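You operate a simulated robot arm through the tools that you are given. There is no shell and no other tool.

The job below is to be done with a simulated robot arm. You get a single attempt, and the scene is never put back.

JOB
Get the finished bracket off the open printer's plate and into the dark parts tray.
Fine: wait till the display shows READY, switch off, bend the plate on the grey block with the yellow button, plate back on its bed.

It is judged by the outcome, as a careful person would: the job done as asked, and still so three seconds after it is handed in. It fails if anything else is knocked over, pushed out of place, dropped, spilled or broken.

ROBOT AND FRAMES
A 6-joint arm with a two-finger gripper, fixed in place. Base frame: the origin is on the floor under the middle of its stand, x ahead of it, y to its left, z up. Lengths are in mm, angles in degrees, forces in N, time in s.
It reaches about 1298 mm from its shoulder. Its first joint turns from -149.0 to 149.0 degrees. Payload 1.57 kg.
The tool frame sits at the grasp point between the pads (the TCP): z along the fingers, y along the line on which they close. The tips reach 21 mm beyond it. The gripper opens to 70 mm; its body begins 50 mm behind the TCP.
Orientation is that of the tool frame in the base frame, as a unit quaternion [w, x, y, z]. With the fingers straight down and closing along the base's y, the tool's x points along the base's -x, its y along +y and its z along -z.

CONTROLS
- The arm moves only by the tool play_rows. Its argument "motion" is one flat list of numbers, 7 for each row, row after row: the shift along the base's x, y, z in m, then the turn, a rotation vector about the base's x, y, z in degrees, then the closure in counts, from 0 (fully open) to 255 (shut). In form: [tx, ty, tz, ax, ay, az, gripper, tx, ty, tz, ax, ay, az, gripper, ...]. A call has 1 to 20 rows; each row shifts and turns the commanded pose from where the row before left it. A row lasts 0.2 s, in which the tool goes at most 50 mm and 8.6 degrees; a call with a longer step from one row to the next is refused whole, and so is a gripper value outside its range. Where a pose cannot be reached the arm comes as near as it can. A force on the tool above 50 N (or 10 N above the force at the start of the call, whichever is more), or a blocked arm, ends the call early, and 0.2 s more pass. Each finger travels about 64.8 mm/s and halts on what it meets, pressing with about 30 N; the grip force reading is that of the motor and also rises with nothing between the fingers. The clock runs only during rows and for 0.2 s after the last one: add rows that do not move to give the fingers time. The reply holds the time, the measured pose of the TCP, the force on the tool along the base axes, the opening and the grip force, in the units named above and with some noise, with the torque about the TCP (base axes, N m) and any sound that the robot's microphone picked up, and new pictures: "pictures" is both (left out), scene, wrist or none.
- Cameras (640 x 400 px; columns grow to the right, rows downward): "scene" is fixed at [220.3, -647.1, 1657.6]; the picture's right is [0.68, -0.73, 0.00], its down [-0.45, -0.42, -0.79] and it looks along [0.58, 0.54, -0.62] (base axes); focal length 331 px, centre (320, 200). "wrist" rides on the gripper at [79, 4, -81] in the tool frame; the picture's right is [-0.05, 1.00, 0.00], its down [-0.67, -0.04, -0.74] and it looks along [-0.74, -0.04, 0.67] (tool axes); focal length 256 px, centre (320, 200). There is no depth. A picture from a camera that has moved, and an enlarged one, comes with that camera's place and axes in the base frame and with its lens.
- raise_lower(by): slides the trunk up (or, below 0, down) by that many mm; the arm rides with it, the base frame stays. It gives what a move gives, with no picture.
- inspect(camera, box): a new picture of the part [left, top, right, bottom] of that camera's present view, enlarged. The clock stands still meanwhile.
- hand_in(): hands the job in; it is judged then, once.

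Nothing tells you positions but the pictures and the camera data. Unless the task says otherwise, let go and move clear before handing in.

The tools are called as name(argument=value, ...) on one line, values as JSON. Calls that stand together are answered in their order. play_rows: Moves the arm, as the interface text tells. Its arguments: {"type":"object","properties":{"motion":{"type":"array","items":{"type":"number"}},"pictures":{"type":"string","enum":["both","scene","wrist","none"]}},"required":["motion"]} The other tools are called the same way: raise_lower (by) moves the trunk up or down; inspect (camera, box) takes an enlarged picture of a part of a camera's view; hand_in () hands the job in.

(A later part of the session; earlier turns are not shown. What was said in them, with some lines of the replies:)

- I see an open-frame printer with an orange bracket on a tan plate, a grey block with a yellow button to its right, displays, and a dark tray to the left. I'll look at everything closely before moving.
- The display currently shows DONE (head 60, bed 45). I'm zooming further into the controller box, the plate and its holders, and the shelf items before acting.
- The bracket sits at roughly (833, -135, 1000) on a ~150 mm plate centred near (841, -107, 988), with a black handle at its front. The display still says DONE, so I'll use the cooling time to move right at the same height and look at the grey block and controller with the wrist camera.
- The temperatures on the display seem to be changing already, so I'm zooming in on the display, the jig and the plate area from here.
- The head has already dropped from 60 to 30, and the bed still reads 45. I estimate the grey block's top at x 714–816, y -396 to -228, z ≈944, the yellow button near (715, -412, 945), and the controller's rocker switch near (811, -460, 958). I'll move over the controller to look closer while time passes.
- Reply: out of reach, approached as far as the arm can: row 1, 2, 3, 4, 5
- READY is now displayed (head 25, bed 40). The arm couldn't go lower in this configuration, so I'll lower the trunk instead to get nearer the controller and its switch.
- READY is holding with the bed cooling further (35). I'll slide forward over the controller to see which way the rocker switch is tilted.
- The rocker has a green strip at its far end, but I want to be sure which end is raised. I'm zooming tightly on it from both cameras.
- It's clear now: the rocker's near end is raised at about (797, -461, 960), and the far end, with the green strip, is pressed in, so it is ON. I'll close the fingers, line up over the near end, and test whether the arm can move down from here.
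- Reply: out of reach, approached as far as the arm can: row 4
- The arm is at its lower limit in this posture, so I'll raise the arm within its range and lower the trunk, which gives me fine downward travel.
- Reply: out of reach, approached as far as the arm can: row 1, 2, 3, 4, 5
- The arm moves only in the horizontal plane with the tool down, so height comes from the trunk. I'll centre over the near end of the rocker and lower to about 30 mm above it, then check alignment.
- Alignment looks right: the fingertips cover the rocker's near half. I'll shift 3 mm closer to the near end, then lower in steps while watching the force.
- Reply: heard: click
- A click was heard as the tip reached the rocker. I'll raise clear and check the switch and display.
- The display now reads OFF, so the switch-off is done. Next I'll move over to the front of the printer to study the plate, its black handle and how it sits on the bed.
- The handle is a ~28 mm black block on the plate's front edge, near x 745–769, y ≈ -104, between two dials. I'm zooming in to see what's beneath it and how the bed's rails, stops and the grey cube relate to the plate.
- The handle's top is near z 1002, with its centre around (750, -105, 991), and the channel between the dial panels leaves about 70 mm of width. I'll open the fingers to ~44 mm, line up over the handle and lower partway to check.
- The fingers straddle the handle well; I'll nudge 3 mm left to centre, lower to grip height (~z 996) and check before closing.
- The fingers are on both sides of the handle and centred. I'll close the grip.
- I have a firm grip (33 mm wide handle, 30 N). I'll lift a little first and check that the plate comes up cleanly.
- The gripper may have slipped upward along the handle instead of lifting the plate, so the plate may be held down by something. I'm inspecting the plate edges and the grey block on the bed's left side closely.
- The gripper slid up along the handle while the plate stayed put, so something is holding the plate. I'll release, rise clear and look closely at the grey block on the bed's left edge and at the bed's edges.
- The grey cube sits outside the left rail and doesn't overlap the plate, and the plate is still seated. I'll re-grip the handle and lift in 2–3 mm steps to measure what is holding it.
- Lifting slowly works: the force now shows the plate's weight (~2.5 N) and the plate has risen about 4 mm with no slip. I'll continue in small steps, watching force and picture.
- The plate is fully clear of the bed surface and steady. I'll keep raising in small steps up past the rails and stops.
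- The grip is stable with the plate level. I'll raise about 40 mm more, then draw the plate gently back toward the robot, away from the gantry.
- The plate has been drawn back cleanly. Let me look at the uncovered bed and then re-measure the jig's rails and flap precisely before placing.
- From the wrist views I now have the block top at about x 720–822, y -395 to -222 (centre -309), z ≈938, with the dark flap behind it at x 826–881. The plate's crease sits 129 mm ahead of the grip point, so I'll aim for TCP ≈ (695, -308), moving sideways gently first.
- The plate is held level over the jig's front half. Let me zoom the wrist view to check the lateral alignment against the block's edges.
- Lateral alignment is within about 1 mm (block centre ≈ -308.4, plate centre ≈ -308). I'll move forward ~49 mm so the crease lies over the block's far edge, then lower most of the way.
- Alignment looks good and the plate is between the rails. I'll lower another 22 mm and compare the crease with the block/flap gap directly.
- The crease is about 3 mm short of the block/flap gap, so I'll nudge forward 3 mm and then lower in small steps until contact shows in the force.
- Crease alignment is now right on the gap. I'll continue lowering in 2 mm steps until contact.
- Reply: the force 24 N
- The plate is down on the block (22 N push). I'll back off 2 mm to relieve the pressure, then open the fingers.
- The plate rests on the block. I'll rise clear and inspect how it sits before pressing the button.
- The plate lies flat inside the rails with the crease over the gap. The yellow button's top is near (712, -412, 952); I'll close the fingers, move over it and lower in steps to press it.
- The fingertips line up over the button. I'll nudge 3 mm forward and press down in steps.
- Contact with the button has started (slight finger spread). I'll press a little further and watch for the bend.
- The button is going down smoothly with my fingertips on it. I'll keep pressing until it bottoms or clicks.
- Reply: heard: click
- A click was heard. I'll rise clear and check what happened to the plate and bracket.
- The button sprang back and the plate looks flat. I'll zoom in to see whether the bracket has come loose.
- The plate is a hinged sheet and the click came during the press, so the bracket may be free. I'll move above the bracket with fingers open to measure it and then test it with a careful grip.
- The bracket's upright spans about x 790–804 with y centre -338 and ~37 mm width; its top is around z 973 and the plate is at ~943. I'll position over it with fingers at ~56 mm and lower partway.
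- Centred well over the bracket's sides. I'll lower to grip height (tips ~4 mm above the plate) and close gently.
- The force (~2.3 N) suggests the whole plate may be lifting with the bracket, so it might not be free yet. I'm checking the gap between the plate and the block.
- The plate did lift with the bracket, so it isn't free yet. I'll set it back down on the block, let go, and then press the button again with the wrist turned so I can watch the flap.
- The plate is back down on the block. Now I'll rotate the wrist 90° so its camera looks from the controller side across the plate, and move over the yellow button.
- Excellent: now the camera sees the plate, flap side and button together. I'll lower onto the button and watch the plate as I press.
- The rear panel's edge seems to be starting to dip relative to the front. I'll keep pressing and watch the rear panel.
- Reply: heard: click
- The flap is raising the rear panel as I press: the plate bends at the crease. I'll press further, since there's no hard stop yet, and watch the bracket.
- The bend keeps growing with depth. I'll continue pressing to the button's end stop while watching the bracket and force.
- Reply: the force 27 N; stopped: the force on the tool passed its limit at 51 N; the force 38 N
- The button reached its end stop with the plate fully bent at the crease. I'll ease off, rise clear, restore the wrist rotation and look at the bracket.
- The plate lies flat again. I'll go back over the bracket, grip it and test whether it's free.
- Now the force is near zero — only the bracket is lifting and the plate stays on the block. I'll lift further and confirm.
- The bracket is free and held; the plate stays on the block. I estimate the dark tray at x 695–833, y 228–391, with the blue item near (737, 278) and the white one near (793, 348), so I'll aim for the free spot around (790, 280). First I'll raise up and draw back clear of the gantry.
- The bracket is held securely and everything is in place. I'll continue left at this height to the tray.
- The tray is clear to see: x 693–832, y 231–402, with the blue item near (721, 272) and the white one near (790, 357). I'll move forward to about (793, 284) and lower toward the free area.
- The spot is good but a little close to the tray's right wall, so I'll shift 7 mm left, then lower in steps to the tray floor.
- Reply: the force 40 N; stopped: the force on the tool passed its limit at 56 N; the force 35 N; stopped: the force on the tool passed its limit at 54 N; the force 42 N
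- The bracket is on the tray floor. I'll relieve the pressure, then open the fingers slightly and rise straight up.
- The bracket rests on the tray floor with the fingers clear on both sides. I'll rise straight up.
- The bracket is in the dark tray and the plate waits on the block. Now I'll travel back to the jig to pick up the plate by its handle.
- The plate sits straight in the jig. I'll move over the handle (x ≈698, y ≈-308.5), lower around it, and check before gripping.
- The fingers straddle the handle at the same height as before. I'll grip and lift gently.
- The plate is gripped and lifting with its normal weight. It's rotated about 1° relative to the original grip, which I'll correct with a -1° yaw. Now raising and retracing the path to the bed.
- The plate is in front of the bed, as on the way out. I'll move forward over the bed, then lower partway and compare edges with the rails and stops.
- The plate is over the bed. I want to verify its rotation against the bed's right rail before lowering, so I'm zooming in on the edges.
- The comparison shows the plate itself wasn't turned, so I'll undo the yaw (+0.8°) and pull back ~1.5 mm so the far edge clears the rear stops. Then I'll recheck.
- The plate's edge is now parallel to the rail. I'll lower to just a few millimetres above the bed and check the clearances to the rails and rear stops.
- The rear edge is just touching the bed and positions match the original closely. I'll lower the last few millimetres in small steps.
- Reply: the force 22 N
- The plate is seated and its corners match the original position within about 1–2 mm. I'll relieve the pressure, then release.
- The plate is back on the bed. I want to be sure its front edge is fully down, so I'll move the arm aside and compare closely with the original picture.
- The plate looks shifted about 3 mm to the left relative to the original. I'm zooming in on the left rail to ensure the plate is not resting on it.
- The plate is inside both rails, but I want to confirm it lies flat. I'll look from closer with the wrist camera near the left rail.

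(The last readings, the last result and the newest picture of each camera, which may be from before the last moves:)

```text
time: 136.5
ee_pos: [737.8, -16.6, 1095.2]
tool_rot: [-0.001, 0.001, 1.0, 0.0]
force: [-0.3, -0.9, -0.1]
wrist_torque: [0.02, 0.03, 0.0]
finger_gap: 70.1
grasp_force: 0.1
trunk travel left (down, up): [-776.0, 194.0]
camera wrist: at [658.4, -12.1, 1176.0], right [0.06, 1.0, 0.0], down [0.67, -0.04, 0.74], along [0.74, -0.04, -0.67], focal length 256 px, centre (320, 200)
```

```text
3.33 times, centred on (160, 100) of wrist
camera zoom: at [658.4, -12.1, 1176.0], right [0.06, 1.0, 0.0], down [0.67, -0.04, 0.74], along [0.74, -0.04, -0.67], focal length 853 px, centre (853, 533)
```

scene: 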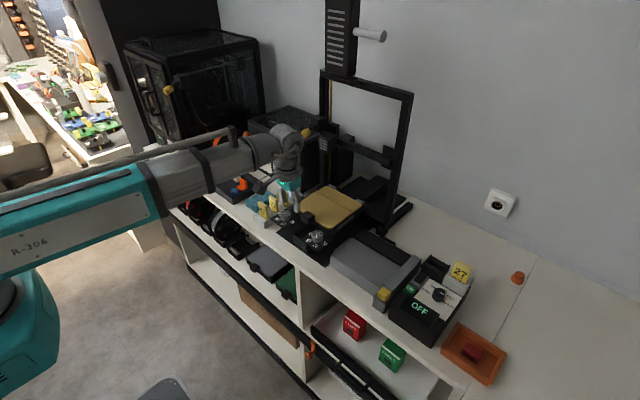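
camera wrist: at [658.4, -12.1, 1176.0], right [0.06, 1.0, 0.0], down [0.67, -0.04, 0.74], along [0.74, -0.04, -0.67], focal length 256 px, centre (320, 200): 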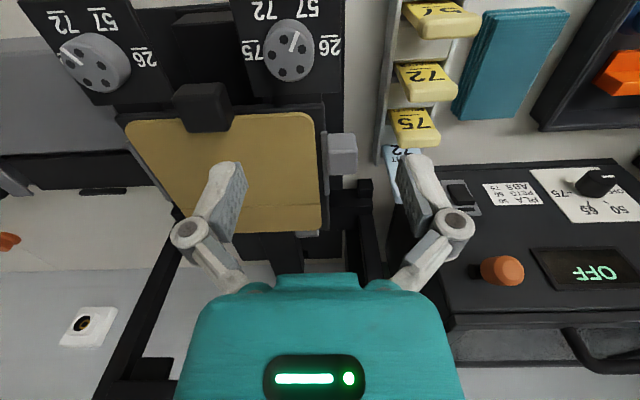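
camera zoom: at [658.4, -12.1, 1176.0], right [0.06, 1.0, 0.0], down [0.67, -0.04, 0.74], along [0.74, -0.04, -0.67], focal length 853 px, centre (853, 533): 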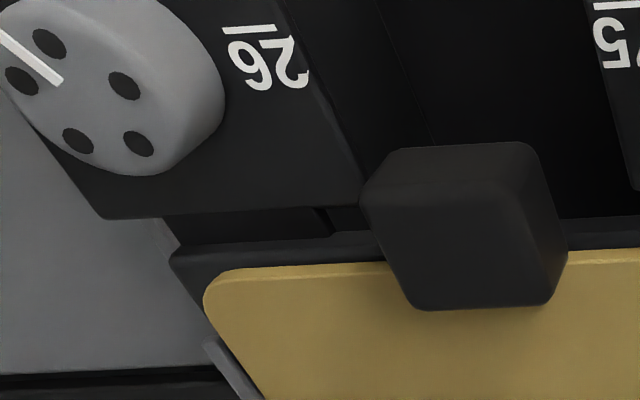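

Both side gaps look even (~4–5 mm each). I'll go to the same viewpoint I used before removing the plate to compare the position directly.

play_rows(motion=[-0.016, -0.032, 0, 0, 0, 0, 0, -0.016, -0.033, 0, 0, 0, 0, 0, -0.016, -0.033, 0, 0, 0, 0, 0, 0, 0, 0, 0, 0, 0, 0], pictures="none")

raise_lower(by=-4)

inspect(camera="wrist", box=[280, 50, 390, 180])

inspect(camera="wrist", box=[230, 140, 420, 280])

```text
time: 137.5
ee_pos: [689.7, -116.9, 1094.4]
tool_rot: [-0.001, 0.002, 1.0, 0.0]
force: [0.8, -0.2, -0.3]
wrist_torque: [0.0, -0.01, 0.04]
finger_gap: 70.4
grasp_force: 0.0
trunk travel left (down, up): [-776.0, 194.0]
```

```text
time: 138.0
ee_pos: [690.6, -116.9, 1090.3]
tool_rot: [0.001, 0.001, 1.0, 0.0]
force: [-0.5, -0.4, 0.4]
wrist_torque: [0.0, 0.02, 0.0]
finger_gap: 70.1
grasp_force: 0.1
trunk travel left (down, up): [-772.0, 198.0]
```

```text
3.08 times, centred on (335, 115) of wrist
camera zoom: at [610.6, -112.3, 1172.1], right [0.06, 1.0, 0.0], down [0.67, -0.04, 0.74], along [0.74, -0.04, -0.67], focal length 788 px, centre (274, 462)
```

zoom: 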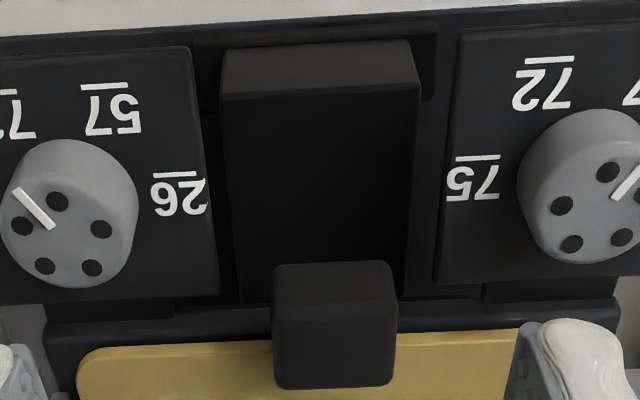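

```text
2.86 times, centred on (325, 210) of wrist
camera zoom: at [610.6, -112.3, 1172.1], right [0.06, 1.0, 0.0], down [0.67, -0.04, 0.74], along [0.74, -0.04, -0.67], focal length 731 px, centre (306, 171)
```

zoom: 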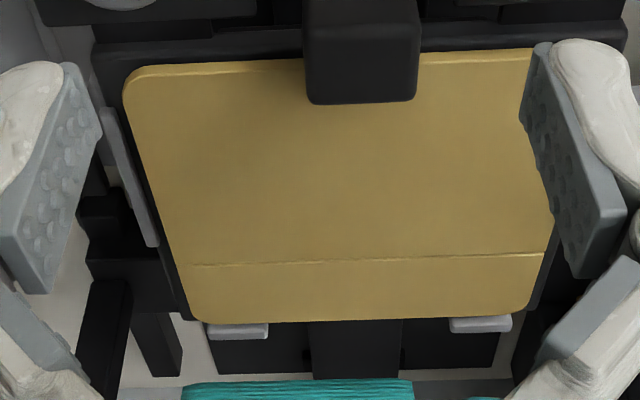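

Compared with the original view, the plate is within about 1–1.5 mm of its starting position, flat on the bed and inside rails and stops. I'll move the arm clear and do a final check of everything.

raise_lower(by=100)

play_rows(motion=[-0.03, 0, 0, 0, 0, 0, 0, -0.04, 0, 0, 0, 0, 0, 0, -0.04, 0, 0, 0, 0, 0, 0, -0.03, 0, 0, 0, 0, 0, 0, 0, 0, 0, 0, 0, 0, 0], pictures="both")

inspect(camera="scene", box=[200, 140, 380, 250])

inspect(camera="scene", box=[320, 210, 540, 390])

inspect(camera="scene", box=[210, 150, 280, 210])

```text
time: 139.3
ee_pos: [690.8, -117.2, 1190.2]
tool_rot: [-0.002, 0.002, 1.0, 0.0]
force: [-0.9, 0.7, 0.6]
wrist_torque: [0.01, -0.01, -0.02]
finger_gap: 70.0
grasp_force: 0.0
trunk travel left (down, up): [-872.0, 98.0]
```

```text
time: 140.5
ee_pos: [549.5, -116.9, 1191.4]
tool_rot: [0.0, 0.001, 1.0, 0.0]
force: [-0.6, -0.9, 0.9]
wrist_torque: [0.01, 0.01, -0.02]
finger_gap: 70.3
grasp_force: 0.0
trunk travel left (down, up): [-872.0, 98.0]
camera wrist: at [470.5, -111.6, 1272.1], right [0.06, 1.0, 0.0], down [0.67, -0.04, 0.74], along [0.74, -0.04, -0.67], focal length 256 px, centre (320, 200)
```

scene: 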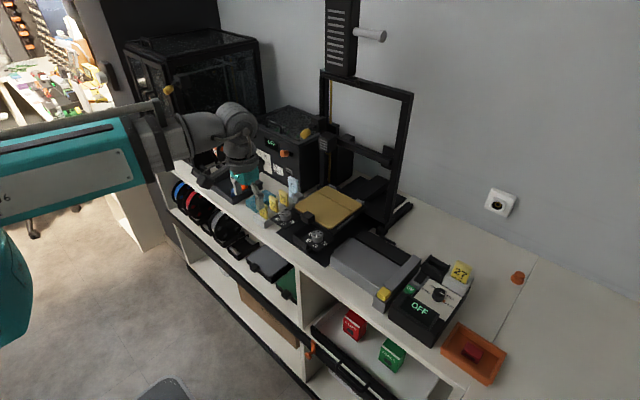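
wrist: 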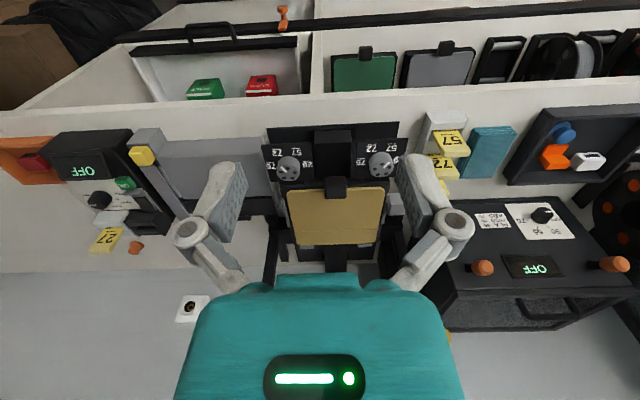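

```text
3.56 times, centred on (290, 195) of scene
camera zoom: at [220.3, -647.1, 1657.6], right [0.68, -0.73, 0.0], down [-0.45, -0.42, -0.79], along [0.58, 0.54, -0.62], focal length 1175 px, centre (427, 218)
```

zoom: 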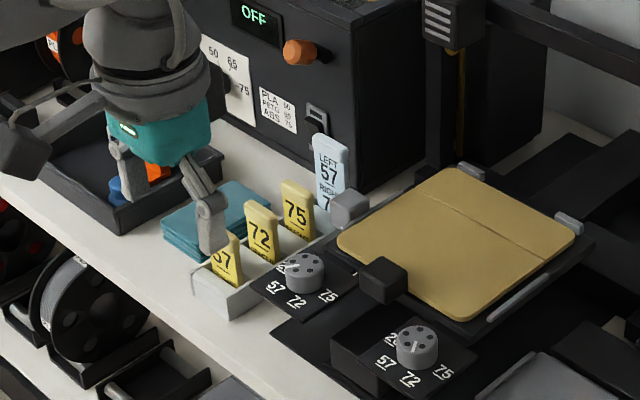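

```text
2.22 times, centred on (430, 300) of scene
camera zoom: at [220.3, -647.1, 1657.6], right [0.68, -0.73, 0.0], down [-0.45, -0.42, -0.79], along [0.58, 0.54, -0.62], focal length 735 px, centre (76, -22)
```

zoom: 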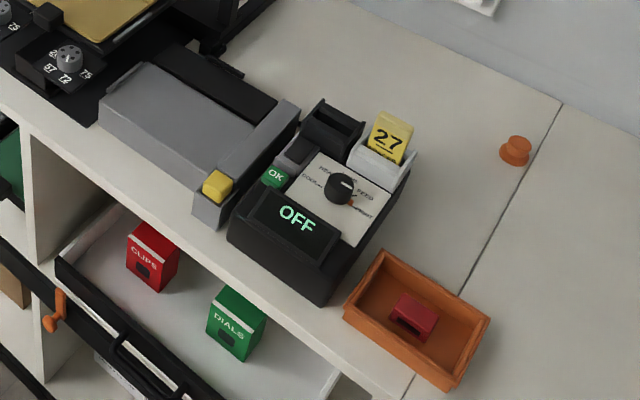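

```text
6.67 times, centred on (245, 180) of scene
camera zoom: at [220.3, -647.1, 1657.6], right [0.68, -0.73, 0.0], down [-0.45, -0.42, -0.79], along [0.58, 0.54, -0.62], focal length 2204 px, centre (820, 333)
```

zoom: 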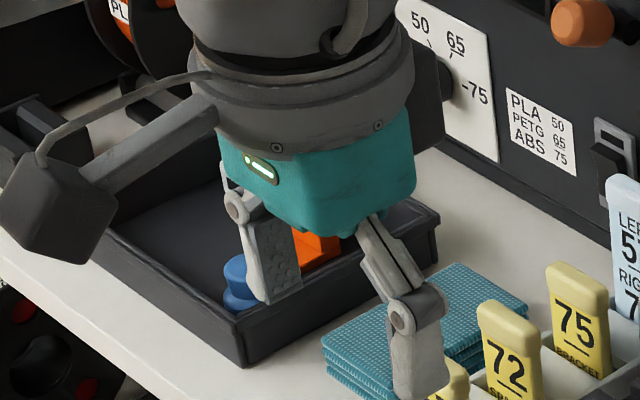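

Everything is as asked. The bracket is in the dark parts tray beside the blue and white items, the plate is back on its bed, and the printer display reads OFF. The block is empty, nothing else has moved, and the open gripper is clear, so I'm handing in.

hand_in()

```text
The job is handed in.
```

The bracket is in the dark parts tray, the plate is back on its bed, and the printer is off. I've handed the job in; the reply only confirmed receipt, so I don't have a verdict.

- **Cooling and power:** I waited for READY (head 25, bed 40), then pressed the controller's rocker switch. The display now reads OFF.
- **Freeing the bracket:** The first button press, stopped at the click, didn't bend the plate far enough, and lifting the bracket brought the plate up with it. I set it back down and pressed the yellow button to its end stop, which freed the bracket.
- **Plate:** It sits flat inside the rails and rear stops, about 1–1.5 mm from where it started.
- **Slip:** On my first try at lifting the plate, the gripper slipped up the handle and the plate stayed on the bed. A slower lift worked.

In the last pictures nothing else had moved or fallen, and the arm was clear with the gripper open.
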